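You operate a simulated robot arm through the tools that you are given. There is no shell and no other tool.

You are at the controls of a simulated two-armed robot. One attempt, no reset.

Task
On the ledge, fold the grey cloth in half.

It is judged by the outcome, as a careful person would: the job done as asked, and still so three seconds after it is handed in. It fails if anything else is knocked over, pushed out of place, dropped, spilled or broken. Flat cloth is picked up by pressing the open fingertips on it (5 to 10 N) and closing them slowly along it; thin cloth reads only 2 to 8 mm in the jaws.

Robot
Two 7-joint arms with two-finger parallel grippers on one trunk, on a base that moves. Base frame: it is fixed to the floor where the robot stands at the start and does not move with it; the origin is under the middle of the robot, x ahead of it, y to its left, z up. Lengths are in cm, angles in rad, forces in N, time in s.
The left shoulder is at the start at [8.1, 18.2, 103.9], the right one opposite. With the tool pointing down near the work surface each hand reaches from about 32 to 76 cm from the robot's upright axis, wherever it stands, measured 20 degrees to its own side. Places, roughly: grey cloth [150, -250, 75]; ledge [140, -230, 80]. Payload 3.91 kg a hand.
The tool frame of a hand sits at the grasp point between the pads (the TCP): z along the fingers, y along the line on which they close. The tips reach 3 cm beyond it. Largest opening 11 cm; finger width 2, thickness 1; the body of the gripper, 4.8 by 11.2 cm, starts 5.5 cm behind the TCP.
Orientation is that of the tool frame in the base frame, as [roll, pitch, yaw] about the fixed x, y, z axes, in that order (R = Rz(yaw) Ry(pitch) Rx(roll)). With the fingers straight down and closing along the base's y, the tool's x points along the base's -x, its y along +y and its z along -z.

Tools
- The arms move only by the tool play_rows. It takes "left_steps", "right_steps" or both (then of equal length, played together; a hand with none holds still); each is a list of rows, each a list of 6 numbers: the shift along the tool's x, y, z in cm, then the turn, a rotation vector about the tool's x, y, z in rad. In form: [[tx, ty, tz, rx, ry, rz], ...]. A call has 1 to 20 rows; each row shifts and turns the commanded pose from where the row before left it, along the tool's axes as they then stand. "left_grip" and "right_grip" are, for a hand that has rows, the opening, from 0 (shut) to 1 (fully open), set as the call begins (left out, the last holds). A row lasts 0.2 s, in which the tool goes at most 5 cm and 0.15 rad; a call with a longer step from one row to the next is refused whole, and so is a gripper value outside its range. A pose out of reach is approached as far as the arm can. The call stops where the force on the tool passes 40 N (or 10 N more than at its start, if that is more) or the arm is blocked; 0.2 s more then pass. The fingers move at their own pace (about 7.2 cm/s each) and stop on an object; they squeeze with about 37 N. The grip force told is the motor's: it shows also when the fingers shut on nothing. Time passes only in rows, and 0.2 s behind the last, so rows that do not move let the fingers close. It gives the time, the measured TCP pose, the force on the tool (base axes), the opening and the grip force at its end, in the units of the frame above (readings bear some noise), with the torque about the TCP (base axes, N m) and any sound that the robot's microphone picked up.
- Cameras (640 x 400 px; columns grow to the right, rows downward): "scene" is now at [23.13, 0.85, 121.95]; the picture's right is [0.09, -1.00, 0.00], its down [-0.61, -0.05, -0.79] and it looks along [0.79, 0.07, -0.61] (base axes); focal length 275 px, centre (320, 200). "left" rides on the left gripper at [7.2, -1.7, -10.3] in its tool frame; the picture's right is [0.23, 0.97, 0.00], its down [-0.76, 0.18, -0.62] and it looks along [-0.61, 0.14, 0.78] (tool axes); focal length 222 px, centre (320, 200). "right" rides on the right gripper at [7.2, 1.7, -10.3] in its tool frame; the picture's right is [-0.23, 0.97, 0.00], its down [-0.76, -0.18, -0.62] and it looks along [-0.61, -0.14, 0.78] (tool axes); focal length 222 px, centre (320, 200). There is no depth. A picture from a camera that has moved, and an enlarged one, comes with that camera's place and axes in the base frame and with its lens.
- grab_frame(camera): a new picture of that camera. It takes no simulated time.
- slide_trunk(by): moves the trunk up (or, below 0, down) by that many cm; the arms and the scene camera ride with it, the base frame stays. It gives what a move gives, with no picture.
- roll_base(legs): drives the robot by 1 to 6 legs, each [ahead, left, turn to the left] in cm, cm and rad, along the robot's own axes; the way and the turn of a leg run together, so that a leg with both is an arc; at most 150 cm and 3.142 rad a leg. The arms and the cameras ride along, it lands a little off, and it stops where it bumps. It gives what a move gives.
- turn_head(pan, tilt): turns the head with the scene camera to pan (to the left, within 1.396 rad either way) and tilt (down, from -0.506 to 1.204), counted from straight ahead of the robot (the tilt from the chest, where the trunk bows). It gives what a move gives.
- zoom(camera, box): a new picture of the part [left, top, right, bottom] of that camera's present view, enlarged. It takes no simulated time.
- job_done(): hands the job in; it is judged then, once.

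Nothing tells you exact positions but the pictures and the camera data. Unless the task says otherwise, let go and move clear before handing in.

The tools are called after "Request:" by a JSON object that holds its "op" and its "data". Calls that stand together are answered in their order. play_rows: Moves the arms, as the interface text tells. Its arguments: {"type":"object","properties":{"left_steps":{"type":"array","items":{"type":"array","items":{"type":"number"}}},"left_grip":{"type":"number"},"right_steps":{"type":"array","items":{"type":"array","items":{"type":"number"}}},"right_grip":{"type":"number"}},"required":[]} The other tools are called the same way: slide_trunk (by) moves the trunk up or down; roll_base (legs) drives the base; turn_head (pan, tilt) turns the head that bears the scene camera; grab_frame (camera) takes a picture; zoom (camera, box) takes an enlarged picture of a part of a camera's view; job_done () hands the job in.

At the start:

```text
clock: 0.0
left_position: [54.06, 16.81, 106.02]
left_orientation: [3.141, -0.001, 3.141]
left_wrist_force: [-0.3, -0.4, 0.7]
left_ft_torque: [0.02, 0.02, 0.03]
left_opening: 11.01
left_gripper_force: 0.0
right_position: [54.31, -20.37, 99.82]
right_orientation: [3.141, 0.001, 3.141]
right_wrist_force: [-0.6, -0.7, 0.5]
right_ft_torque: [-0.01, -0.01, 0.0]
right_opening: 11.02
right_gripper_force: 0.0
trunk travel left (down, up): [-30.0, 21.4]
robot x, y, heading: [-0.05, -0.12, 0.006]
head pan, tilt (commanded): [0.087, 0.661]
```

scene: 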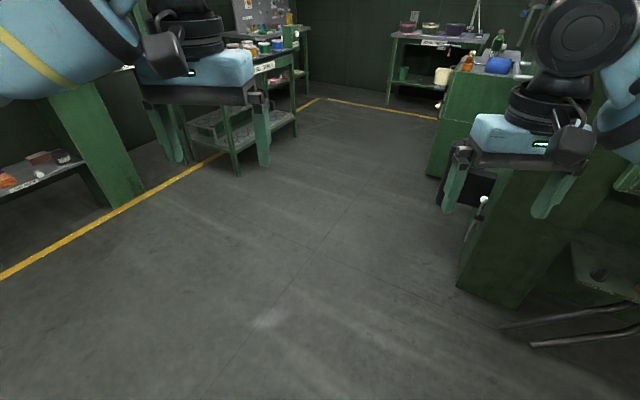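
right: 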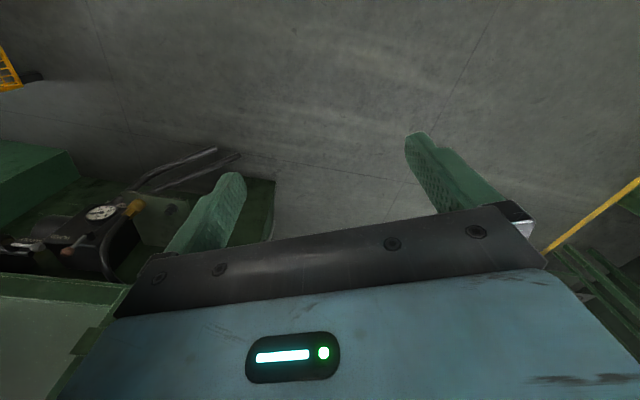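
left: 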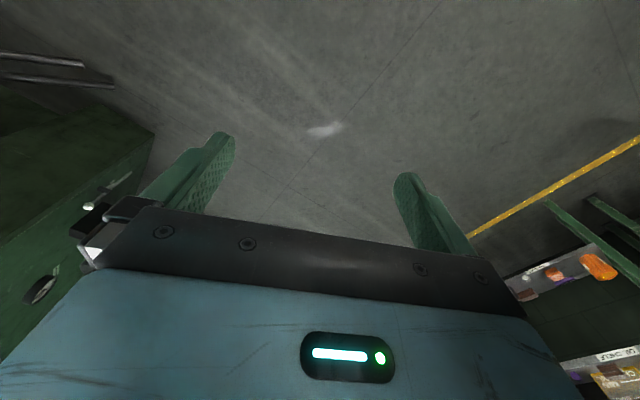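

I see a workshop with green benches on both sides. The grey cloth should be far to my right, near [150, -250, 75], so I'll turn the head that way first to see the route.

Request:
{"op": "turn_head", "data": {"pan": -1.0, "tilt": 0.3}}

```text
clock: 1.3
left_position: [54.11, 16.68, 106.16]
left_orientation: [3.141, 0.001, 3.141]
left_wrist_force: [0.4, -0.4, 0.2]
left_ft_torque: [0.02, 0.01, 0.01]
left_opening: 11.02
left_gripper_force: 0.0
right_position: [54.35, -20.42, 99.67]
right_orientation: [3.141, 0.003, -3.142]
right_wrist_force: [0.8, 0.3, -0.6]
right_ft_torque: [-0.01, 0.02, -0.02]
right_opening: 11.0
right_gripper_force: 0.1
trunk travel left (down, up): [-30.0, 21.4]
robot x, y, heading: [-0.16, 0.25, 0.002]
head pan, tilt (commanded): [-1.0, 0.3]
```

The head has been turned to the right; now I take a picture to see the way to the ledge.

Request:
{"op": "grab_frame", "data": {"camera": "scene"}}

```text
taken
camera scene: at [19.57, -7.76, 125.22], right [-0.84, -0.54, 0.0], down [-0.16, 0.25, -0.96], along [0.52, -0.8, -0.3], focal length 275 px, centre (320, 200)
```

scene: 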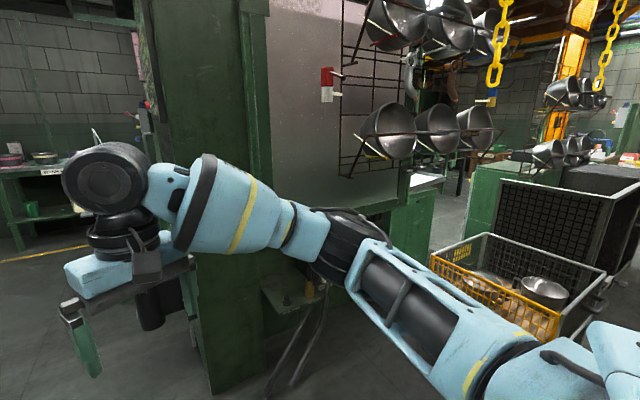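

A large green machine stands to my right front, with hanging pans and a yellow crate beyond. I'll look at more angles to find the ledge and a free path.

Request:
{"op": "turn_head", "data": {"pan": -1.39, "tilt": 0.4}}

Request:
{"op": "grab_frame", "data": {"camera": "scene"}}

Request:
{"op": "turn_head", "data": {"pan": -0.5, "tilt": 0.5}}

Request:
{"op": "grab_frame", "data": {"camera": "scene"}}

```text
clock: 2.2
left_position: [54.11, 16.74, 106.01]
left_orientation: [-3.141, 0.001, -3.141]
left_wrist_force: [0.2, 0.5, 1.0]
left_ft_torque: [-0.03, 0.03, -0.02]
left_opening: 11.0
left_gripper_force: 0.0
right_position: [54.26, -20.33, 99.71]
right_orientation: [3.141, 0.002, 3.141]
right_wrist_force: [0.1, -0.8, 0.5]
right_ft_torque: [0.02, -0.02, -0.04]
right_opening: 10.99
right_gripper_force: 0.1
trunk travel left (down, up): [-30.0, 21.4]
robot x, y, heading: [0.1, -0.28, 0.001]
head pan, tilt (commanded): [-1.389, 0.4]
```

```text
taken
camera scene: at [16.2, -9.02, 124.3], right [-0.98, -0.18, 0.0], down [-0.07, 0.38, -0.92], along [0.17, -0.91, -0.39], focal length 275 px, centre (320, 200)
```

scene: 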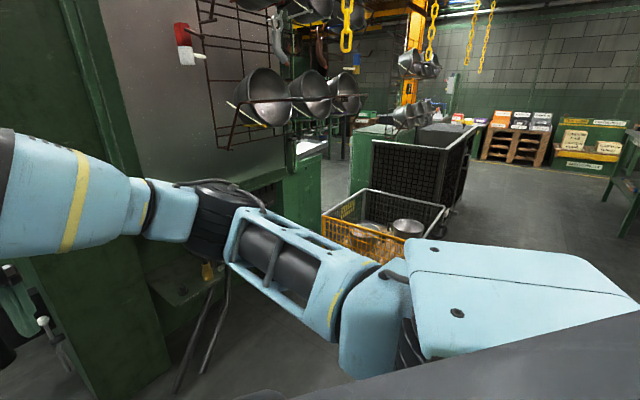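

```text
clock: 3.4
left_position: [54.05, 16.77, 106.11]
left_orientation: [3.14, 0.0, 3.141]
left_wrist_force: [0.0, 0.8, 0.4]
left_ft_torque: [-0.01, 0.0, -0.03]
left_opening: 11.0
left_gripper_force: 0.0
right_position: [54.35, -20.49, 99.77]
right_orientation: [-3.141, 0.001, 3.141]
right_wrist_force: [-0.5, -0.3, 0.8]
right_ft_torque: [0.03, 0.0, -0.03]
right_opening: 11.02
right_gripper_force: 0.0
trunk travel left (down, up): [-30.0, 21.4]
robot x, y, heading: [0.14, -0.14, 0.005]
head pan, tilt (commanded): [-0.499, 0.499]
```

```text
taken
camera scene: at [22.5, -4.27, 123.38], right [-0.48, -0.88, 0.0], down [-0.42, 0.23, -0.88], along [0.77, -0.42, -0.48], focal length 275 px, centre (320, 200)
```

scene: 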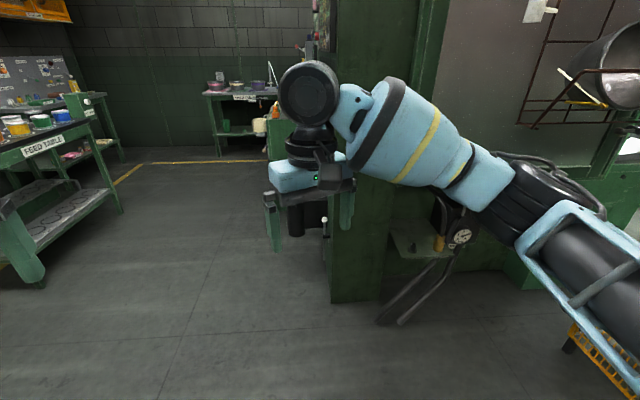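

The ledge is hidden behind the machine panel and the rack. I'll turn the base to the right in place (the swept circle of about 70 cm looks free) to see the route between the machine and the crate.

Request:
{"op": "roll_base", "data": {"legs": [[0, 0, -1.2]]}}

Request:
{"op": "turn_head", "data": {"pan": 0.0, "tilt": 0.45}}

Request:
{"op": "grab_frame", "data": {"camera": "scene"}}

```text
clock: 6.8
left_position: [35.54, -44.13, 106.02]
left_orientation: [-3.141, -0.001, 1.948]
left_wrist_force: [-0.7, -0.3, -0.5]
left_ft_torque: [0.01, 0.0, -0.02]
left_opening: 11.02
left_gripper_force: 0.0
right_position: [0.98, -57.98, 99.82]
right_orientation: [3.141, 0.0, 1.949]
right_wrist_force: [-0.2, 0.4, 0.0]
right_ft_torque: [0.0, -0.02, 0.04]
right_opening: 11.02
right_gripper_force: 0.0
trunk travel left (down, up): [-30.0, 21.4]
robot x, y, heading: [0.57, -0.02, -1.189]
head pan, tilt (commanded): [-0.499, 0.499]
```

```text
clock: 7.7
left_position: [35.53, -44.04, 106.11]
left_orientation: [3.14, -0.002, 1.949]
left_wrist_force: [0.2, 0.2, 0.4]
left_ft_torque: [0.0, 0.02, 0.0]
left_opening: 11.01
left_gripper_force: 0.1
right_position: [1.05, -58.05, 99.7]
right_orientation: [3.14, 0.001, 1.949]
right_wrist_force: [-0.1, 0.7, -0.6]
right_ft_torque: [0.02, 0.02, 0.0]
right_opening: 11.0
right_gripper_force: 0.0
trunk travel left (down, up): [-30.0, 21.4]
robot x, y, heading: [-0.41, -0.32, -1.192]
head pan, tilt (commanded): [0.0, 0.45]
```

```text
taken
camera scene: at [8.75, -21.95, 123.83], right [-0.93, -0.37, 0.0], down [-0.16, 0.4, -0.9], along [0.33, -0.84, -0.44], focal length 275 px, centre (320, 200)
```

scene: 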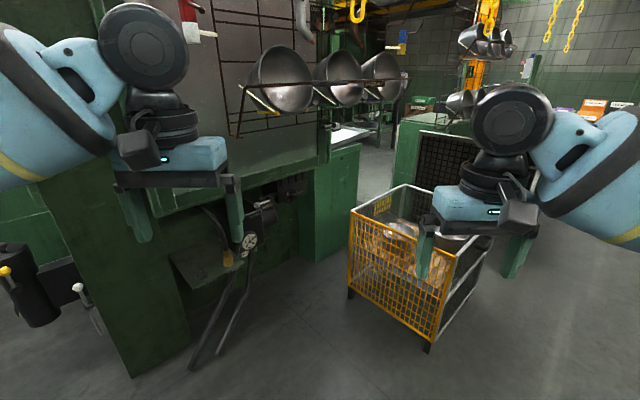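

The yellow crate stands at about (15, -150) with a gap to the green machine on its left. I'll zoom in on the gap to see the ledge behind.

Request:
{"op": "zoom", "data": {"camera": "scene", "box": [290, 50, 450, 250]}}

Request:
{"op": "zoom", "data": {"camera": "scene", "box": [0, 150, 320, 400]}}

```text
2.00 times, centred on (370, 150) of scene
camera zoom: at [8.75, -21.95, 123.83], right [-0.93, -0.37, 0.0], down [-0.16, 0.4, -0.9], along [0.33, -0.84, -0.44], focal length 551 px, centre (220, 300)
```

zoom: 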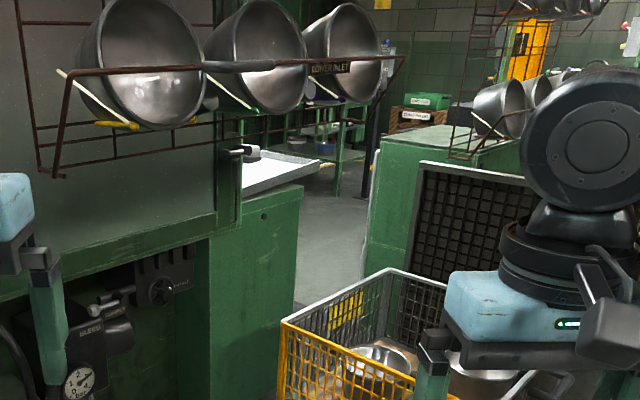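

```text
1.60 times, centred on (160, 275) of scene
camera zoom: at [8.75, -21.95, 123.83], right [-0.93, -0.37, 0.0], down [-0.16, 0.4, -0.9], along [0.33, -0.84, -0.44], focal length 441 px, centre (576, 80)
```

zoom: 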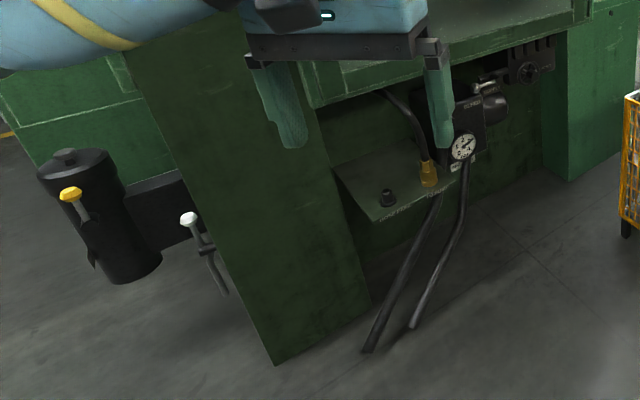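

The green box beside the crate carries a metal sheet that may be the ledge, but the crate-to-machine gap is only about 36 cm. I'll look further right and left for a wider way round.

Request:
{"op": "turn_head", "data": {"pan": -0.8, "tilt": 0.4}}

Request:
{"op": "grab_frame", "data": {"camera": "scene"}}

Request:
{"op": "turn_head", "data": {"pan": -1.39, "tilt": 0.4}}

Request:
{"op": "grab_frame", "data": {"camera": "scene"}}

Request:
{"op": "turn_head", "data": {"pan": 0.9, "tilt": 0.4}}

Request:
{"op": "grab_frame", "data": {"camera": "scene"}}

```text
clock: 8.8
left_position: [35.58, -44.11, 106.08]
left_orientation: [-3.141, -0.001, 1.948]
left_wrist_force: [-0.1, 0.2, 0.5]
left_ft_torque: [-0.04, 0.01, 0.02]
left_opening: 11.01
left_gripper_force: 0.1
right_position: [1.13, -57.94, 99.68]
right_orientation: [-3.141, 0.002, 1.95]
right_wrist_force: [-0.9, -0.1, 0.4]
right_ft_torque: [-0.04, -0.02, 0.0]
right_opening: 10.99
right_gripper_force: 0.0
trunk travel left (down, up): [-30.0, 21.4]
robot x, y, heading: [0.12, -0.05, -1.193]
head pan, tilt (commanded): [-0.799, 0.4]
```

```text
taken
camera scene: at [1.59, -21.86, 124.3], right [-0.91, 0.41, 0.0], down [0.16, 0.36, -0.92], along [-0.38, -0.84, -0.39], focal length 275 px, centre (320, 200)
```

scene: 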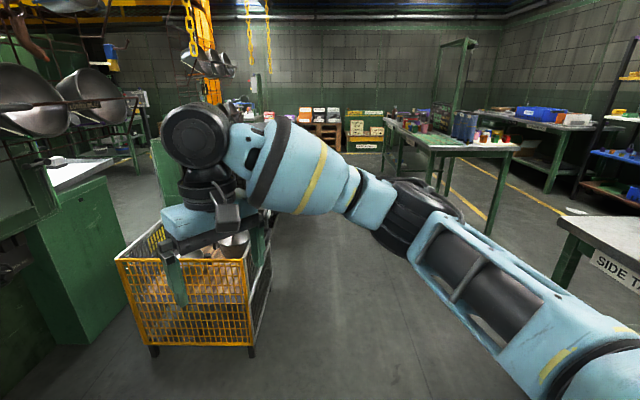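

```text
clock: 9.8
left_position: [35.58, -44.07, 106.0]
left_orientation: [-3.141, 0.0, 1.949]
left_wrist_force: [-0.3, 0.4, -0.1]
left_ft_torque: [0.01, -0.02, 0.03]
left_opening: 11.0
left_gripper_force: 0.1
right_position: [1.07, -58.06, 99.68]
right_orientation: [3.141, 0.001, 1.948]
right_wrist_force: [0.3, 0.4, -0.1]
right_ft_torque: [0.01, -0.02, 0.01]
right_opening: 11.0
right_gripper_force: 0.0
trunk travel left (down, up): [-30.0, 21.4]
robot x, y, heading: [-0.07, -0.12, -1.196]
head pan, tilt (commanded): [-1.389, 0.4]
```

```text
taken
camera scene: at [-2.48, -18.33, 124.3], right [-0.53, 0.85, 0.0], down [0.33, 0.21, -0.92], along [-0.78, -0.49, -0.39], focal length 275 px, centre (320, 200)
```

scene: 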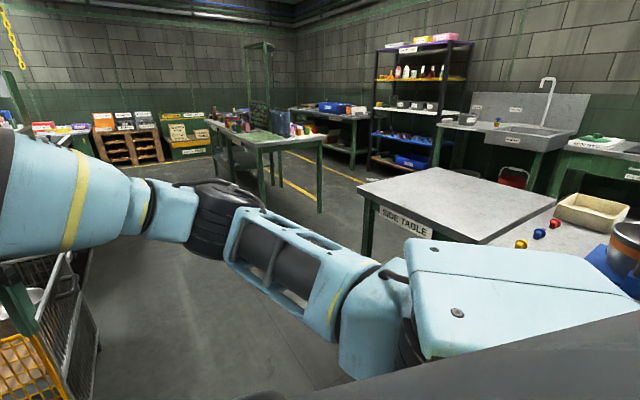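

```text
clock: 11.9
left_position: [35.59, -44.06, 106.1]
left_orientation: [-3.14, 0.0, 1.951]
left_wrist_force: [-0.3, -0.6, -0.1]
left_ft_torque: [-0.01, 0.02, 0.0]
left_opening: 11.02
left_gripper_force: 0.0
right_position: [1.12, -58.02, 99.75]
right_orientation: [-3.141, 0.002, 1.95]
right_wrist_force: [1.0, 0.3, -0.5]
right_ft_torque: [-0.02, 0.02, -0.03]
right_opening: 10.97
right_gripper_force: 0.1
trunk travel left (down, up): [-30.0, 21.4]
robot x, y, heading: [0.17, 0.08, -1.187]
head pan, tilt (commanded): [0.901, 0.4]
```

```text
taken
camera scene: at [14.23, -16.07, 124.3], right [-0.29, -0.96, 0.0], down [-0.37, 0.11, -0.92], along [0.88, -0.27, -0.39], focal length 275 px, centre (320, 200)
```

scene: 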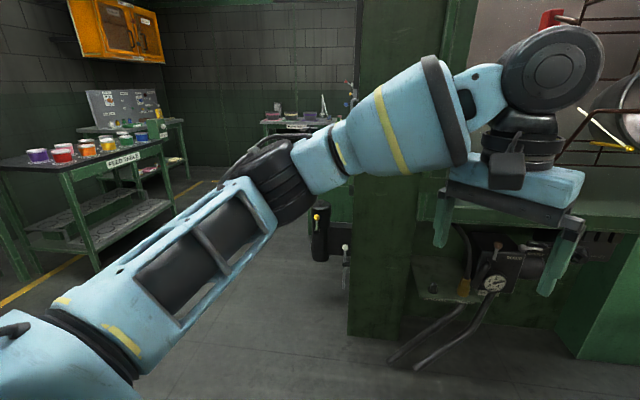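

To the right there is an open aisle between the crate and the side table. I'll shift right and ahead to about (-50, -95), which keeps clear of both, and look from there.

Request:
{"op": "roll_base", "data": {"legs": [[0, -60, 0], [68, -20, 0]]}}

Request:
{"op": "turn_head", "data": {"pan": 0.3, "tilt": 0.4}}

Request:
{"op": "grab_frame", "data": {"camera": "scene"}}

```text
clock: 21.2
left_position: [-13.41, -135.77, 105.96]
left_orientation: [-3.141, 0.001, 1.963]
left_wrist_force: [0.4, -0.6, -0.3]
left_ft_torque: [0.01, -0.01, 0.0]
left_opening: 11.03
left_gripper_force: 0.1
right_position: [-47.61, -150.12, 99.74]
right_orientation: [-3.141, 0.002, 1.961]
right_wrist_force: [-0.2, -0.7, 0.1]
right_ft_torque: [0.02, 0.0, 0.0]
right_opening: 10.98
right_gripper_force: 0.1
trunk travel left (down, up): [-30.0, 21.4]
robot x, y, heading: [-49.2, -91.98, -1.178]
head pan, tilt (commanded): [0.901, 0.4]
```

```text
clock: 22.2
left_position: [-13.41, -135.84, 106.13]
left_orientation: [-3.142, 0.0, 1.962]
left_wrist_force: [-0.2, 0.2, 0.7]
left_ft_torque: [0.03, 0.01, 0.04]
left_opening: 11.0
left_gripper_force: 0.1
right_position: [-47.8, -150.14, 99.71]
right_orientation: [-3.141, 0.001, 1.963]
right_wrist_force: [-0.1, -0.7, -0.2]
right_ft_torque: [0.03, 0.0, -0.05]
right_opening: 10.99
right_gripper_force: 0.0
trunk travel left (down, up): [-30.0, 21.4]
robot x, y, heading: [-49.73, -92.11, -1.179]
head pan, tilt (commanded): [0.3, 0.4]
```

```text
taken
camera scene: at [-38.13, -112.63, 124.3], right [-0.77, -0.64, 0.0], down [-0.25, 0.3, -0.92], along [0.59, -0.71, -0.39], focal length 275 px, centre (320, 200)
```

scene: 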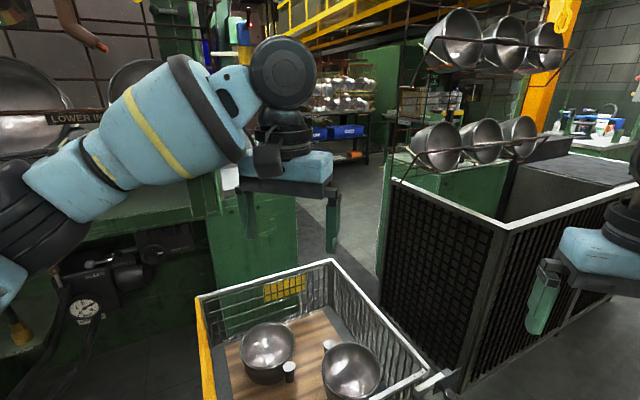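

The passage to the ledge area looks narrow (about 45 cm) between the green box and the caged bin. My arms block the view, so I'll pull the hands in and down (still well above the crate), then raise the trunk to look over everything.

Request:
{"op": "play_rows", "data": {"left_steps": [[3, 0, 4, 0, 0, 0], [3, 0, 4, 0, 0, 0], [3, 0, 4, 0, 0, 0], [3, 0, 4, 0, 0, 0], [3, 0, 4, 0, 0, 0]], "right_steps": [[3, 0, 4, 0, 0, 0], [3, 0, 4, 0, 0, 0], [3, 0, 4, 0, 0, 0], [3, 0, 4, 0, 0, 0], [3, 0, 4, 0, 0, 0]]}}

Request:
{"op": "slide_trunk", "data": {"by": 20}}

Request:
{"op": "grab_frame", "data": {"camera": "scene"}}

```text
clock: 23.4
left_position: [-18.88, -121.47, 86.25]
left_orientation: [-3.141, -0.001, 1.961]
left_wrist_force: [0.3, 0.8, 1.1]
left_ft_torque: [0.01, -0.02, 0.04]
left_opening: 11.0
left_gripper_force: 0.0
right_position: [-53.5, -136.45, 79.75]
right_orientation: [3.141, 0.003, 1.961]
right_wrist_force: [0.0, 0.3, 0.3]
right_ft_torque: [0.0, 0.0, 0.0]
right_opening: 10.99
right_gripper_force: 0.0
trunk travel left (down, up): [-30.0, 21.4]
robot x, y, heading: [-49.7, -92.23, -1.18]
head pan, tilt (commanded): [0.3, 0.4]
```

```text
clock: 25.5
left_position: [-19.19, -121.94, 105.97]
left_orientation: [-3.141, -0.003, 1.962]
left_wrist_force: [-0.3, -0.9, 0.2]
left_ft_torque: [-0.02, -0.01, 0.0]
left_opening: 10.99
left_gripper_force: 0.0
right_position: [-53.45, -136.32, 99.62]
right_orientation: [3.141, 0.0, 1.961]
right_wrist_force: [0.1, 0.1, 0.0]
right_ft_torque: [0.0, 0.01, 0.03]
right_opening: 10.99
right_gripper_force: 0.1
trunk travel left (down, up): [-50.0, 1.4]
robot x, y, heading: [-49.64, -92.25, -1.181]
head pan, tilt (commanded): [0.3, 0.4]
```

```text
taken
camera scene: at [-42.5, -102.03, 146.75], right [-0.77, -0.64, 0.0], down [-0.25, 0.3, -0.92], along [0.59, -0.71, -0.39], focal length 275 px, centre (320, 200)
```

scene: 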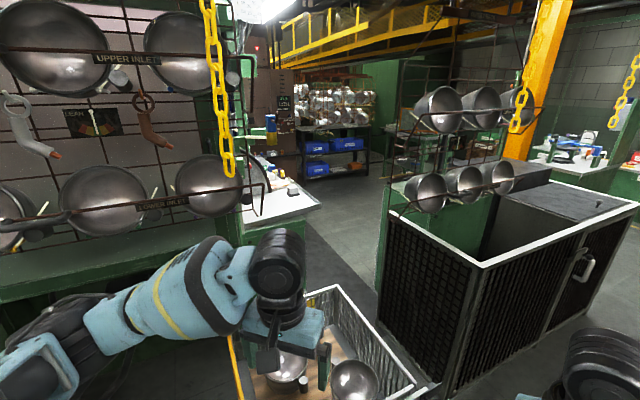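

Now a counter with a light top shows past the hanging pans, with small items on it. I'll zoom in there.

Request:
{"op": "zoom", "data": {"camera": "scene", "box": [220, 120, 380, 250]}}

Request:
{"op": "turn_head", "data": {"pan": -0.1, "tilt": 0.4}}

Request:
{"op": "grab_frame", "data": {"camera": "scene"}}

Request:
{"op": "turn_head", "data": {"pan": 0.5, "tilt": 0.8}}

Request:
{"op": "grab_frame", "data": {"camera": "scene"}}

```text
3.08 times, centred on (300, 185) of scene
camera zoom: at [-42.5, -102.03, 146.75], right [-0.77, -0.64, 0.0], down [-0.25, 0.3, -0.92], along [0.59, -0.71, -0.39], focal length 847 px, centre (382, 246)
```

zoom: 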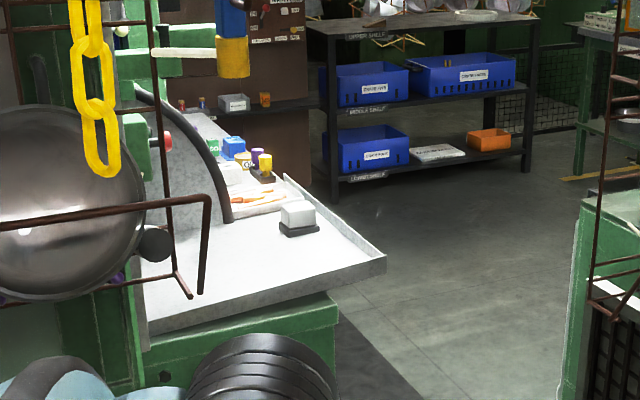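

```text
clock: 26.4
left_position: [-19.13, -121.84, 106.05]
left_orientation: [3.141, 0.0, 1.96]
left_wrist_force: [0.1, -0.3, 0.4]
left_ft_torque: [-0.02, -0.04, 0.01]
left_opening: 11.02
left_gripper_force: 0.2
right_position: [-53.46, -136.21, 99.69]
right_orientation: [3.141, 0.002, 1.962]
right_wrist_force: [0.8, -0.5, 0.4]
right_ft_torque: [0.01, 0.01, -0.01]
right_opening: 11.01
right_gripper_force: 0.1
trunk travel left (down, up): [-50.0, 1.4]
robot x, y, heading: [-49.75, -92.19, -1.184]
head pan, tilt (commanded): [-0.099, 0.4]
```

```text
taken
camera scene: at [-45.75, -103.72, 146.77], right [-0.96, -0.29, 0.0], down [-0.11, 0.37, -0.92], along [0.26, -0.88, -0.39], focal length 275 px, centre (320, 200)
```

scene: 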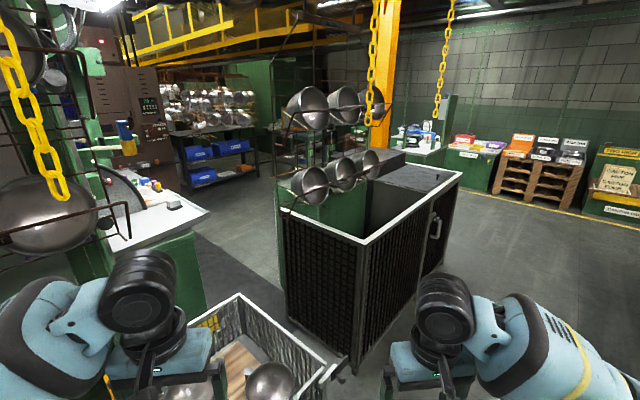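

```text
clock: 27.4
left_position: [-19.12, -121.86, 106.06]
left_orientation: [3.141, 0.001, 1.963]
left_wrist_force: [0.8, -0.4, 0.6]
left_ft_torque: [-0.03, 0.01, 0.0]
left_opening: 11.01
left_gripper_force: 0.1
right_position: [-53.59, -136.32, 99.62]
right_orientation: [-3.141, 0.0, 1.961]
right_wrist_force: [-0.8, -0.9, 0.8]
right_ft_torque: [0.03, 0.0, 0.01]
right_opening: 11.0
right_gripper_force: 0.2
trunk travel left (down, up): [-50.0, 1.4]
robot x, y, heading: [-49.7, -92.31, -1.182]
head pan, tilt (commanded): [0.499, 0.799]
```

```text
taken
camera scene: at [-42.16, -99.94, 143.26], right [-0.63, -0.78, 0.0], down [-0.56, 0.45, -0.7], along [0.54, -0.44, -0.72], focal length 275 px, centre (320, 200)
```

scene: 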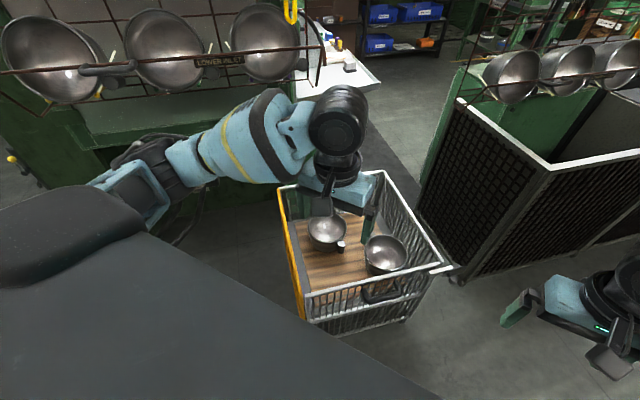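

The ledge counter's open side faces a passage that lies between the machine and the caged bin; the pinch by the crate is about 44 cm, so I'll go round the far end of the bin. I turn to face along the bin's right side and drive ahead.

Request:
{"op": "roll_base", "data": {"legs": [[0, 0, -0.81]]}}

Request:
{"op": "turn_head", "data": {"pan": 0.2, "tilt": 0.5}}

Request:
{"op": "grab_frame", "data": {"camera": "scene"}}

```text
clock: 29.9
left_position: [-49.85, -134.68, 106.1]
left_orientation: [-3.141, -0.001, 1.161]
left_wrist_force: [-0.1, 0.9, -0.9]
left_ft_torque: [-0.02, -0.01, 0.03]
left_opening: 10.99
left_gripper_force: 0.0
right_position: [-84.11, -120.06, 99.74]
right_orientation: [-3.141, 0.003, 1.159]
right_wrist_force: [-0.1, -0.1, 0.4]
right_ft_torque: [0.0, -0.01, -0.01]
right_opening: 10.99
right_gripper_force: 0.1
trunk travel left (down, up): [-50.0, 1.4]
robot x, y, heading: [-49.89, -92.32, -1.982]
head pan, tilt (commanded): [0.499, 0.799]
```

```text
clock: 30.7
left_position: [-49.72, -134.68, 105.98]
left_orientation: [-3.14, -0.001, 1.16]
left_wrist_force: [-0.2, 0.4, 1.1]
left_ft_torque: [-0.02, 0.01, 0.02]
left_opening: 10.99
left_gripper_force: 0.0
right_position: [-83.99, -120.07, 99.8]
right_orientation: [-3.14, 0.003, 1.162]
right_wrist_force: [0.9, -0.7, -0.1]
right_ft_torque: [0.03, 0.06, -0.01]
right_opening: 10.99
right_gripper_force: 0.1
trunk travel left (down, up): [-50.0, 1.4]
robot x, y, heading: [-49.47, -92.04, -1.983]
head pan, tilt (commanded): [0.201, 0.499]
```

```text
taken
camera scene: at [-52.65, -103.73, 145.84], right [-0.98, 0.21, 0.0], down [0.1, 0.47, -0.88], along [-0.18, -0.86, -0.48], focal length 275 px, centre (320, 200)
```

scene: 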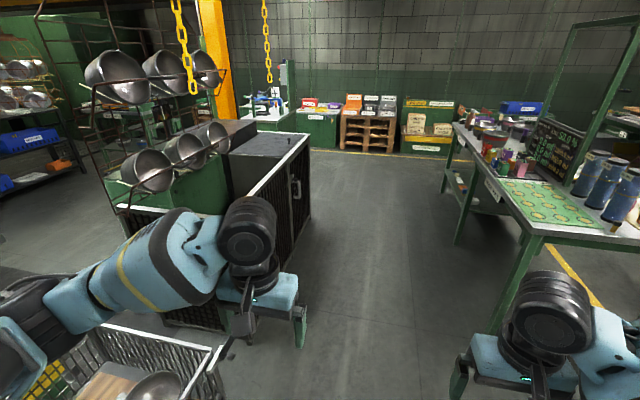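

The aisle along the bin's right side is clear; a work table with jars is on my right. I check how far my right elbow sticks out before driving on.

Request:
{"op": "turn_head", "data": {"pan": -1.2, "tilt": 0.7}}

Request:
{"op": "grab_frame", "data": {"camera": "scene"}}

Request:
{"op": "turn_head", "data": {"pan": 1.2, "tilt": 0.7}}

Request:
{"op": "grab_frame", "data": {"camera": "scene"}}

```text
clock: 32.2
left_position: [-49.8, -134.75, 105.97]
left_orientation: [-3.141, -0.002, 1.16]
left_wrist_force: [0.7, 1.2, -0.7]
left_ft_torque: [0.01, -0.04, 0.01]
left_opening: 11.0
left_gripper_force: 0.1
right_position: [-84.0, -120.02, 99.72]
right_orientation: [3.14, 0.0, 1.159]
right_wrist_force: [0.4, 0.6, -0.4]
right_ft_torque: [0.0, -0.01, 0.04]
right_opening: 10.99
right_gripper_force: 0.0
trunk travel left (down, up): [-50.0, 1.4]
robot x, y, heading: [-49.38, -92.0, -1.983]
head pan, tilt (commanded): [-1.201, 0.7]
```

```text
taken
camera scene: at [-59.25, -94.48, 144.08], right [0.04, 1.0, 0.0], down [0.64, -0.03, -0.77], along [-0.76, 0.03, -0.64], focal length 275 px, centre (320, 200)
```

scene: 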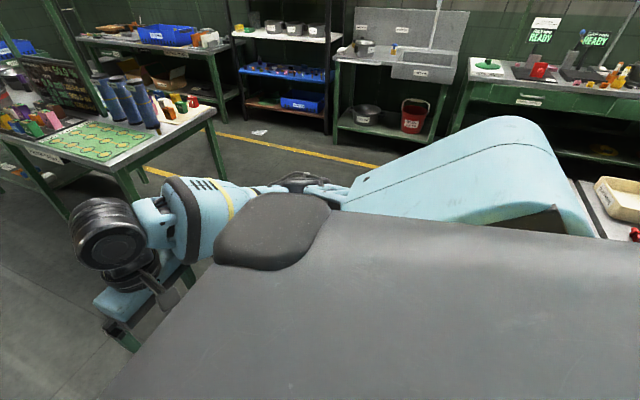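

```text
clock: 34.4
left_position: [-49.91, -134.66, 106.1]
left_orientation: [3.141, 0.0, 1.161]
left_wrist_force: [0.3, -0.6, -0.6]
left_ft_torque: [-0.09, -0.02, 0.02]
left_opening: 10.97
left_gripper_force: 0.1
right_position: [-84.02, -120.04, 99.67]
right_orientation: [-3.141, 0.001, 1.159]
right_wrist_force: [-0.7, -0.3, 0.9]
right_ft_torque: [-0.02, -0.01, 0.01]
right_opening: 11.01
right_gripper_force: 0.1
trunk travel left (down, up): [-50.0, 1.4]
robot x, y, heading: [-49.45, -91.96, -1.98]
head pan, tilt (commanded): [1.201, 0.7]
```

```text
taken
camera scene: at [-44.73, -100.81, 144.08], right [-0.7, -0.71, 0.0], down [-0.46, 0.45, -0.76], along [0.54, -0.54, -0.64], focal length 275 px, centre (320, 200)
```

scene: 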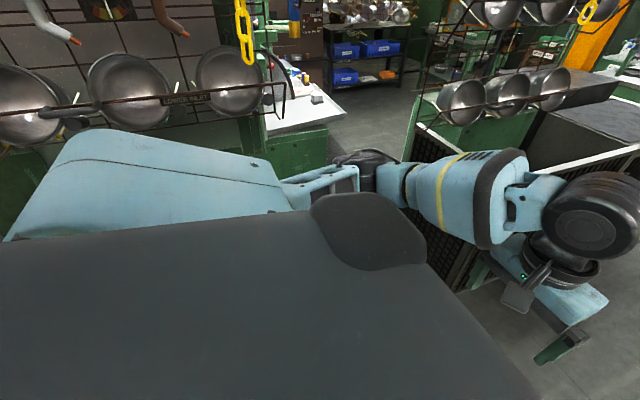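

The elbows reach about 45 cm sideways at 115 cm height, so the aisle is wide enough. I drive ahead about 110 cm along the bin and look at its far end.

Request:
{"op": "roll_base", "data": {"legs": [[110, 2, 0]]}}

Request:
{"op": "turn_head", "data": {"pan": 0.4, "tilt": 0.5}}

Request:
{"op": "grab_frame", "data": {"camera": "scene"}}

Request:
{"op": "turn_head", "data": {"pan": 1.0, "tilt": 0.5}}

Request:
{"op": "grab_frame", "data": {"camera": "scene"}}

```text
clock: 40.2
left_position: [-94.94, -238.82, 105.96]
left_orientation: [-3.141, 0.0, 1.141]
left_wrist_force: [0.6, 0.1, 0.4]
left_ft_torque: [-0.04, -0.01, -0.01]
left_opening: 11.0
left_gripper_force: 0.0
right_position: [-129.0, -223.56, 99.71]
right_orientation: [-3.141, 0.003, 1.142]
right_wrist_force: [1.2, 0.1, 0.8]
right_ft_torque: [0.01, -0.03, 0.03]
right_opening: 11.01
right_gripper_force: 0.1
trunk travel left (down, up): [-50.0, 1.4]
robot x, y, heading: [-93.76, -196.34, -1.998]
head pan, tilt (commanded): [1.201, 0.7]
```

```text
clock: 41.4
left_position: [-94.92, -238.8, 106.06]
left_orientation: [-3.141, 0.001, 1.14]
left_wrist_force: [-0.2, 0.1, 0.0]
left_ft_torque: [0.03, 0.01, -0.02]
left_opening: 11.0
left_gripper_force: 0.1
right_position: [-128.97, -223.61, 99.67]
right_orientation: [-3.141, 0.001, 1.141]
right_wrist_force: [-0.1, -0.4, 0.1]
right_ft_torque: [-0.02, -0.01, -0.02]
right_opening: 11.0
right_gripper_force: 0.0
trunk travel left (down, up): [-50.0, 1.4]
robot x, y, heading: [-93.93, -196.26, -2.0]
head pan, tilt (commanded): [0.4, 0.499]
```

```text
taken
camera scene: at [-95.49, -208.04, 145.85], right [-1.0, 0.03, 0.0], down [0.01, 0.48, -0.88], along [-0.03, -0.88, -0.48], focal length 275 px, centre (320, 200)
```

scene: 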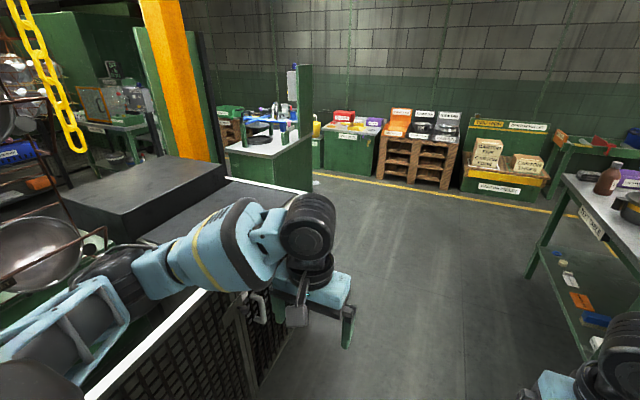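

```text
clock: 42.4
left_position: [-95.05, -238.8, 106.04]
left_orientation: [3.141, 0.002, 1.141]
left_wrist_force: [0.2, 0.3, 0.0]
left_ft_torque: [-0.03, 0.01, -0.02]
left_opening: 11.0
left_gripper_force: 0.1
right_position: [-128.98, -223.49, 99.71]
right_orientation: [3.141, 0.001, 1.142]
right_wrist_force: [0.9, -0.1, -0.1]
right_ft_torque: [-0.02, -0.04, 0.02]
right_opening: 10.99
right_gripper_force: 0.0
trunk travel left (down, up): [-50.0, 1.4]
robot x, y, heading: [-94.04, -196.38, -1.999]
head pan, tilt (commanded): [1.0, 0.499]
```

```text
taken
camera scene: at [-90.33, -206.61, 145.85], right [-0.84, -0.54, 0.0], down [-0.26, 0.4, -0.88], along [0.47, -0.74, -0.48], focal length 275 px, centre (320, 200)
```

scene: 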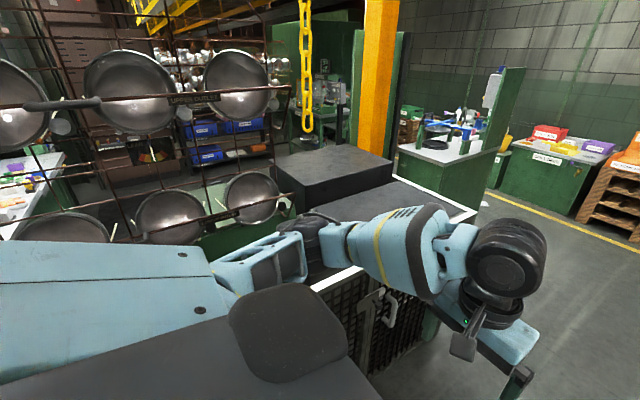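

Beyond the bin there's floor, a low cabinet with a green screen, and a yellow post at about (-16, -384). I drive further ahead to look left around the bin's far end.

Request:
{"op": "roll_base", "data": {"legs": [[120, 0, 0]]}}

Request:
{"op": "turn_head", "data": {"pan": 0.9, "tilt": 0.55}}

Request:
{"op": "grab_frame", "data": {"camera": "scene"}}

Request:
{"op": "turn_head", "data": {"pan": 1.39, "tilt": 0.4}}

Request:
{"op": "grab_frame", "data": {"camera": "scene"}}

```text
clock: 48.3
left_position: [-141.46, -345.54, 105.95]
left_orientation: [-3.141, 0.001, 1.166]
left_wrist_force: [-0.2, 0.3, 0.7]
left_ft_torque: [-0.01, -0.03, -0.02]
left_opening: 11.0
left_gripper_force: 0.1
right_position: [-175.61, -331.01, 99.75]
right_orientation: [3.141, 0.002, 1.168]
right_wrist_force: [-0.1, 0.1, 0.5]
right_ft_torque: [0.02, 0.01, 0.01]
right_opening: 10.99
right_gripper_force: 0.1
trunk travel left (down, up): [-50.0, 1.4]
robot x, y, heading: [-141.38, -302.93, -1.975]
head pan, tilt (commanded): [1.0, 0.499]
```

```text
clock: 49.0
left_position: [-141.41, -345.63, 106.2]
left_orientation: [3.141, 0.0, 1.167]
left_wrist_force: [0.3, -0.1, 0.0]
left_ft_torque: [-0.01, -0.02, 0.01]
left_opening: 11.0
left_gripper_force: 0.0
right_position: [-175.6, -331.08, 99.7]
right_orientation: [3.141, 0.001, 1.167]
right_wrist_force: [-0.1, -0.4, -0.3]
right_ft_torque: [0.0, -0.01, 0.03]
right_opening: 11.01
right_gripper_force: 0.1
trunk travel left (down, up): [-50.0, 1.4]
robot x, y, heading: [-140.88, -303.22, -1.978]
head pan, tilt (commanded): [0.901, 0.55]
```

```text
taken
camera scene: at [-138.28, -313.63, 145.39], right [-0.88, -0.47, 0.0], down [-0.25, 0.46, -0.85], along [0.4, -0.75, -0.52], focal length 275 px, centre (320, 200)
```

scene: 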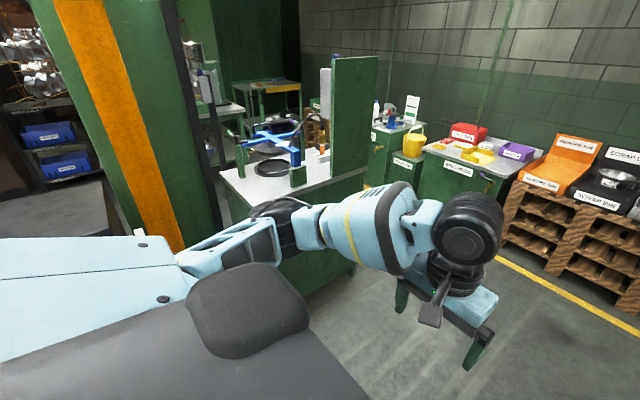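

```text
clock: 49.9
left_position: [-141.43, -345.59, 106.18]
left_orientation: [3.141, -0.001, 1.167]
left_wrist_force: [0.3, -0.1, 0.5]
left_ft_torque: [0.01, 0.04, 0.02]
left_opening: 10.99
left_gripper_force: 0.2
right_position: [-175.64, -331.1, 99.68]
right_orientation: [-3.141, 0.002, 1.166]
right_wrist_force: [-0.3, -0.3, -0.8]
right_ft_torque: [-0.01, 0.0, -0.02]
right_opening: 10.98
right_gripper_force: 0.1
trunk travel left (down, up): [-50.0, 1.4]
robot x, y, heading: [-141.04, -303.23, -1.977]
head pan, tilt (commanded): [1.389, 0.4]
```

```text
taken
camera scene: at [-134.84, -310.86, 146.76], right [-0.56, -0.83, 0.0], down [-0.32, 0.22, -0.92], along [0.77, -0.51, -0.39], focal length 275 px, centre (320, 200)
```

scene: 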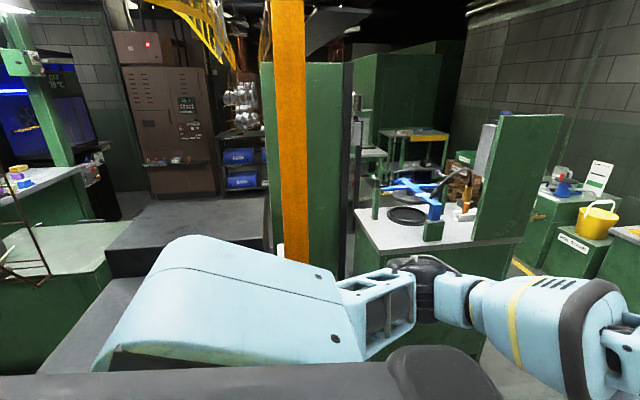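

The post stands hard behind the bin with a low cabinet next to it, so there's no gap there. I'll go on to the cabinet's far end, where there seems to be about a 1 m corridor along the back wall, and look left.

Request:
{"op": "roll_base", "data": {"legs": [[110, 0, 0]]}}

Request:
{"op": "turn_head", "data": {"pan": 1.2, "tilt": 0.5}}

Request:
{"op": "grab_frame", "data": {"camera": "scene"}}

Request:
{"op": "turn_head", "data": {"pan": 0.7, "tilt": 0.5}}

Request:
{"op": "grab_frame", "data": {"camera": "scene"}}

```text
clock: 55.4
left_position: [-184.16, -444.53, 106.03]
left_orientation: [3.142, 0.002, 1.164]
left_wrist_force: [-0.2, 0.2, -0.7]
left_ft_torque: [0.01, -0.02, -0.02]
left_opening: 11.02
left_gripper_force: 0.1
right_position: [-218.38, -430.16, 99.77]
right_orientation: [-3.141, 0.002, 1.165]
right_wrist_force: [0.5, -0.6, 0.1]
right_ft_torque: [0.01, -0.01, 0.0]
right_opening: 10.98
right_gripper_force: 0.1
trunk travel left (down, up): [-50.0, 1.4]
robot x, y, heading: [-183.77, -402.14, -1.979]
head pan, tilt (commanded): [1.389, 0.4]
```

```text
clock: 56.2
left_position: [-184.08, -444.66, 106.04]
left_orientation: [3.141, -0.001, 1.165]
left_wrist_force: [-0.3, -0.1, 0.2]
left_ft_torque: [-0.01, 0.02, -0.02]
left_opening: 10.97
left_gripper_force: 0.0
right_position: [-218.37, -430.15, 99.74]
right_orientation: [-3.141, 0.002, 1.164]
right_wrist_force: [-0.2, -0.2, 0.7]
right_ft_torque: [-0.01, -0.02, 0.01]
right_opening: 11.0
right_gripper_force: 0.0
trunk travel left (down, up): [-50.0, 1.4]
robot x, y, heading: [-184.28, -401.88, -1.978]
head pan, tilt (commanded): [1.201, 0.499]
```

```text
taken
camera scene: at [-178.74, -411.17, 145.85], right [-0.7, -0.71, 0.0], down [-0.34, 0.34, -0.88], along [0.63, -0.62, -0.48], focal length 275 px, centre (320, 200)
```

scene: 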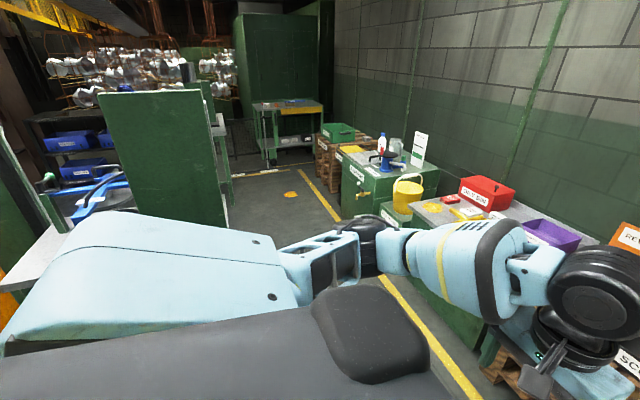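

```text
clock: 57.1
left_position: [-184.08, -444.63, 106.1]
left_orientation: [3.141, 0.0, 1.165]
left_wrist_force: [0.2, 0.2, 0.6]
left_ft_torque: [0.02, 0.03, 0.03]
left_opening: 10.99
left_gripper_force: 0.0
right_position: [-218.35, -430.17, 99.7]
right_orientation: [3.141, 0.003, 1.164]
right_wrist_force: [-0.4, 0.1, -0.7]
right_ft_torque: [0.0, 0.01, 0.02]
right_opening: 11.04
right_gripper_force: 0.0
trunk travel left (down, up): [-50.0, 1.4]
robot x, y, heading: [-184.01, -402.19, -1.979]
head pan, tilt (commanded): [0.7, 0.499]
```

```text
taken
camera scene: at [-182.59, -413.51, 145.85], right [-0.96, -0.29, 0.0], down [-0.14, 0.46, -0.88], along [0.25, -0.84, -0.48], focal length 275 px, centre (320, 200)
```

scene: 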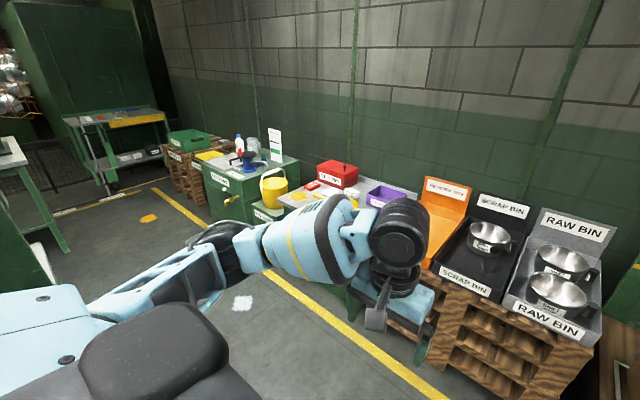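

Past the cabinet's green screen the corridor by the yellow line looks about 85–90 cm wide and leads behind. I'll turn left to face along that corridor and look straight down it.

Request:
{"op": "roll_base", "data": {"legs": [[0, 0, 1.555]]}}

Request:
{"op": "roll_base", "data": {"legs": [[0, -48, 0]]}}

Request:
{"op": "turn_head", "data": {"pan": 0.0, "tilt": 0.4}}

Request:
{"op": "grab_frame", "data": {"camera": "scene"}}

```text
clock: 61.3
left_position: [-141.51, -402.19, 106.2]
left_orientation: [3.141, 0.001, 2.735]
left_wrist_force: [-0.3, -0.4, 0.7]
left_ft_torque: [0.03, -0.03, 0.03]
left_opening: 11.0
left_gripper_force: 0.1
right_position: [-155.98, -436.39, 99.75]
right_orientation: [-3.14, 0.001, 2.736]
right_wrist_force: [0.6, 0.0, -0.1]
right_ft_torque: [-0.01, -0.02, 0.03]
right_opening: 10.98
right_gripper_force: 0.0
trunk travel left (down, up): [-50.0, 1.4]
robot x, y, heading: [-184.76, -401.99, -0.404]
head pan, tilt (commanded): [0.7, 0.499]
```

```text
clock: 66.1
left_position: [-160.39, -446.13, 106.03]
left_orientation: [3.14, 0.0, 2.74]
left_wrist_force: [0.5, -0.3, 0.0]
left_ft_torque: [-0.01, -0.01, -0.01]
left_opening: 11.01
left_gripper_force: 0.1
right_position: [-174.65, -480.53, 99.66]
right_orientation: [-3.14, 0.0, 2.739]
right_wrist_force: [-1.3, 0.6, -0.3]
right_ft_torque: [0.01, -0.01, 0.0]
right_opening: 11.01
right_gripper_force: 0.0
trunk travel left (down, up): [-50.0, 1.4]
robot x, y, heading: [-203.06, -446.25, -0.398]
head pan, tilt (commanded): [0.7, 0.499]
```

```text
clock: 67.1
left_position: [-160.43, -446.16, 106.17]
left_orientation: [-3.141, -0.001, 2.738]
left_wrist_force: [-0.6, 0.2, -0.4]
left_ft_torque: [0.02, 0.02, -0.05]
left_opening: 11.0
left_gripper_force: 0.1
right_position: [-174.71, -480.44, 99.75]
right_orientation: [3.142, 0.003, 2.74]
right_wrist_force: [0.1, -0.1, -0.4]
right_ft_torque: [0.03, 0.0, 0.03]
right_opening: 11.02
right_gripper_force: 0.1
trunk travel left (down, up): [-50.0, 1.4]
robot x, y, heading: [-202.92, -446.39, -0.399]
head pan, tilt (commanded): [0.0, 0.4]
```

```text
taken
camera scene: at [-191.64, -451.02, 146.76], right [-0.39, -0.92, 0.0], down [-0.36, 0.15, -0.92], along [0.85, -0.36, -0.39], focal length 275 px, centre (320, 200)
```

scene: 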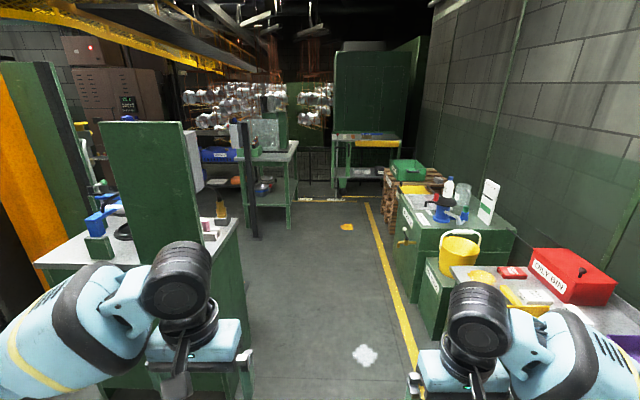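

Now I see the way: a corridor about 90 cm wide between the screen cabinet and the yellow line, then open floor to the left behind the cabinet. I'll stretch the arms forward to narrow the elbows and drive down the corridor.

Request:
{"op": "play_rows", "data": {"left_steps": [[-4, 0, 0, 0, 0, 0], [-4, 0, 0, 0, 0, 0], [-4, 0, 0, 0, 0, 0], [-4, 0, 0, 0, 0, 0], [-4, 0, 0, 0, 0, 0], [-4, 0, 0, 0, 0, 0]], "right_steps": [[-4, 0, 0, 0, 0, 0], [-4, 0, 0, 0, 0, 0], [-4, 0, 0, 0, 0, 0], [-4, 0, 0, 0, 0, 0], [-4, 0, 0, 0, 0, 0], [-4, 0, 0, 0, 0, 0]]}}

Request:
{"op": "roll_base", "data": {"legs": [[90, -2, -0.02]]}}

Request:
{"op": "grab_frame", "data": {"camera": "scene"}}

```text
clock: 68.5
left_position: [-138.26, -455.64, 106.23]
left_orientation: [-3.14, -0.002, 2.738]
left_wrist_force: [0.4, 0.7, 0.4]
left_ft_torque: [0.02, -0.01, 0.03]
left_opening: 10.99
left_gripper_force: 0.0
right_position: [-152.41, -489.98, 99.82]
right_orientation: [-3.139, 0.002, 2.741]
right_wrist_force: [1.1, -0.1, 0.4]
right_ft_torque: [0.01, 0.02, 0.02]
right_opening: 11.05
right_gripper_force: 0.1
trunk travel left (down, up): [-50.0, 1.4]
robot x, y, heading: [-202.87, -446.62, -0.402]
head pan, tilt (commanded): [0.0, 0.4]
```

```text
clock: 73.3
left_position: [-57.32, -496.56, 106.21]
left_orientation: [-3.141, 0.0, 2.704]
left_wrist_force: [-0.2, 0.2, 0.6]
left_ft_torque: [-0.04, -0.01, 0.02]
left_opening: 11.0
left_gripper_force: 0.0
right_position: [-72.74, -530.23, 99.79]
right_orientation: [-3.141, 0.002, 2.703]
right_wrist_force: [0.1, -0.1, 0.7]
right_ft_torque: [0.01, -0.03, 0.01]
right_opening: 11.02
right_gripper_force: 0.0
trunk travel left (down, up): [-50.0, 1.4]
robot x, y, heading: [-121.61, -484.86, -0.436]
head pan, tilt (commanded): [0.0, 0.4]
```

```text
taken
camera scene: at [-110.32, -489.98, 146.77], right [-0.42, -0.91, 0.0], down [-0.35, 0.17, -0.92], along [0.83, -0.39, -0.39], focal length 275 px, centre (320, 200)
```

scene: 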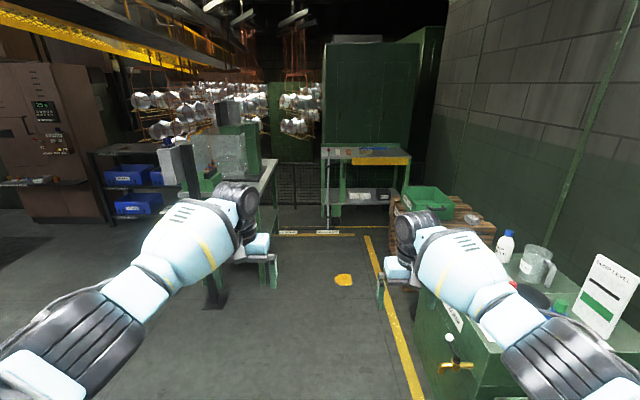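

The left side opens to wide floor behind the cabinet. I drive on another 100 cm, then pull the hands in before turning left.

Request:
{"op": "roll_base", "data": {"legs": [[98, 0, 0.0]]}}

Request:
{"op": "play_rows", "data": {"left_steps": [[4, 0, 0, 0, 0, 0], [4, 0, 0, 0, 0, 0], [4, 0, 0, 0, 0, 0], [4, 0, 0, 0, 0, 0], [4, 0, 0, 0, 0, 0], [4, 0, 0, 0, 0, 0]], "right_steps": [[4, 0, 0, 0, 0, 0], [4, 0, 0, 0, 0, 0], [4, 0, 0, 0, 0, 0], [4, 0, 0, 0, 0, 0], [4, 0, 0, 0, 0, 0], [4, 0, 0, 0, 0, 0]]}}

Request:
{"op": "turn_head", "data": {"pan": 0.9, "tilt": 0.5}}

Request:
{"op": "grab_frame", "data": {"camera": "scene"}}

Request:
{"op": "turn_head", "data": {"pan": 1.39, "tilt": 0.4}}

Request:
{"op": "grab_frame", "data": {"camera": "scene"}}

```text
clock: 78.5
left_position: [34.28, -538.38, 106.1]
left_orientation: [3.141, 0.001, 2.712]
left_wrist_force: [-0.1, -0.5, 0.6]
left_ft_torque: [0.02, 0.01, 0.03]
left_opening: 11.02
left_gripper_force: 0.1
right_position: [19.09, -572.2, 99.82]
right_orientation: [3.141, 0.003, 2.712]
right_wrist_force: [-0.5, -0.9, 0.4]
right_ft_torque: [-0.02, -0.01, 0.03]
right_opening: 10.97
right_gripper_force: 0.1
trunk travel left (down, up): [-50.0, 1.4]
robot x, y, heading: [-29.95, -527.17, -0.428]
head pan, tilt (commanded): [0.0, 0.4]
```

```text
clock: 79.9
left_position: [12.16, -528.54, 106.52]
left_orientation: [3.142, 0.0, 2.711]
left_wrist_force: [-0.6, -0.2, -0.3]
left_ft_torque: [-0.04, 0.0, 0.01]
left_opening: 11.0
left_gripper_force: 0.0
right_position: [-2.83, -562.13, 99.84]
right_orientation: [-3.14, 0.002, 2.713]
right_wrist_force: [-1.4, -0.8, -0.1]
right_ft_torque: [0.0, -0.02, -0.01]
right_opening: 11.03
right_gripper_force: 0.0
trunk travel left (down, up): [-50.0, 1.4]
robot x, y, heading: [-29.88, -527.49, -0.43]
head pan, tilt (commanded): [0.0, 0.4]
```

```text
clock: 81.1
left_position: [12.35, -528.57, 106.37]
left_orientation: [3.141, -0.001, 2.712]
left_wrist_force: [-0.2, -0.3, -0.7]
left_ft_torque: [0.0, 0.02, 0.0]
left_opening: 11.01
left_gripper_force: 0.0
right_position: [-2.71, -562.28, 99.74]
right_orientation: [3.14, 0.001, 2.713]
right_wrist_force: [-0.4, -0.1, -0.5]
right_ft_torque: [0.03, 0.01, -0.04]
right_opening: 10.99
right_gripper_force: 0.1
trunk travel left (down, up): [-50.0, 1.4]
robot x, y, heading: [-30.27, -527.11, -0.427]
head pan, tilt (commanded): [0.901, 0.499]
```

```text
taken
camera scene: at [-19.12, -524.32, 145.85], right [0.45, -0.89, 0.0], down [-0.43, -0.22, -0.88], along [0.78, 0.4, -0.48], focal length 275 px, centre (320, 200)
```

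scene: 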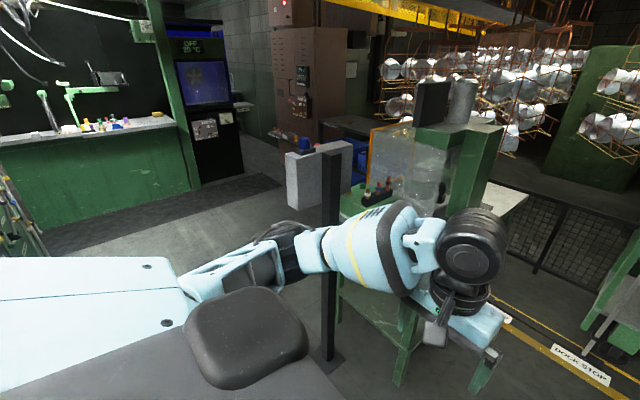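

```text
clock: 82.0
left_position: [12.47, -528.56, 106.48]
left_orientation: [-3.141, -0.001, 2.714]
left_wrist_force: [0.1, -0.2, 1.0]
left_ft_torque: [0.01, 0.0, 0.0]
left_opening: 11.03
left_gripper_force: 0.1
right_position: [-2.65, -562.2, 99.76]
right_orientation: [-3.141, 0.001, 2.714]
right_wrist_force: [-0.2, -0.6, 0.3]
right_ft_torque: [-0.03, 0.01, -0.03]
right_opening: 11.02
right_gripper_force: 0.0
trunk travel left (down, up): [-50.0, 1.4]
robot x, y, heading: [-29.89, -527.82, -0.43]
head pan, tilt (commanded): [1.389, 0.4]
```

```text
taken
camera scene: at [-21.91, -520.85, 146.76], right [0.82, -0.57, 0.0], down [-0.22, -0.32, -0.92], along [0.53, 0.75, -0.39], focal length 275 px, centre (320, 200)
```

scene: 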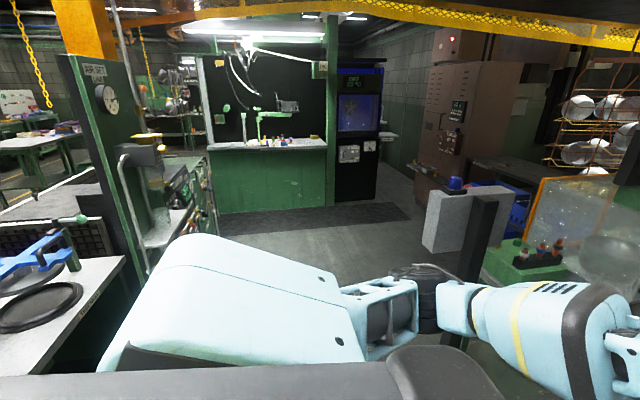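

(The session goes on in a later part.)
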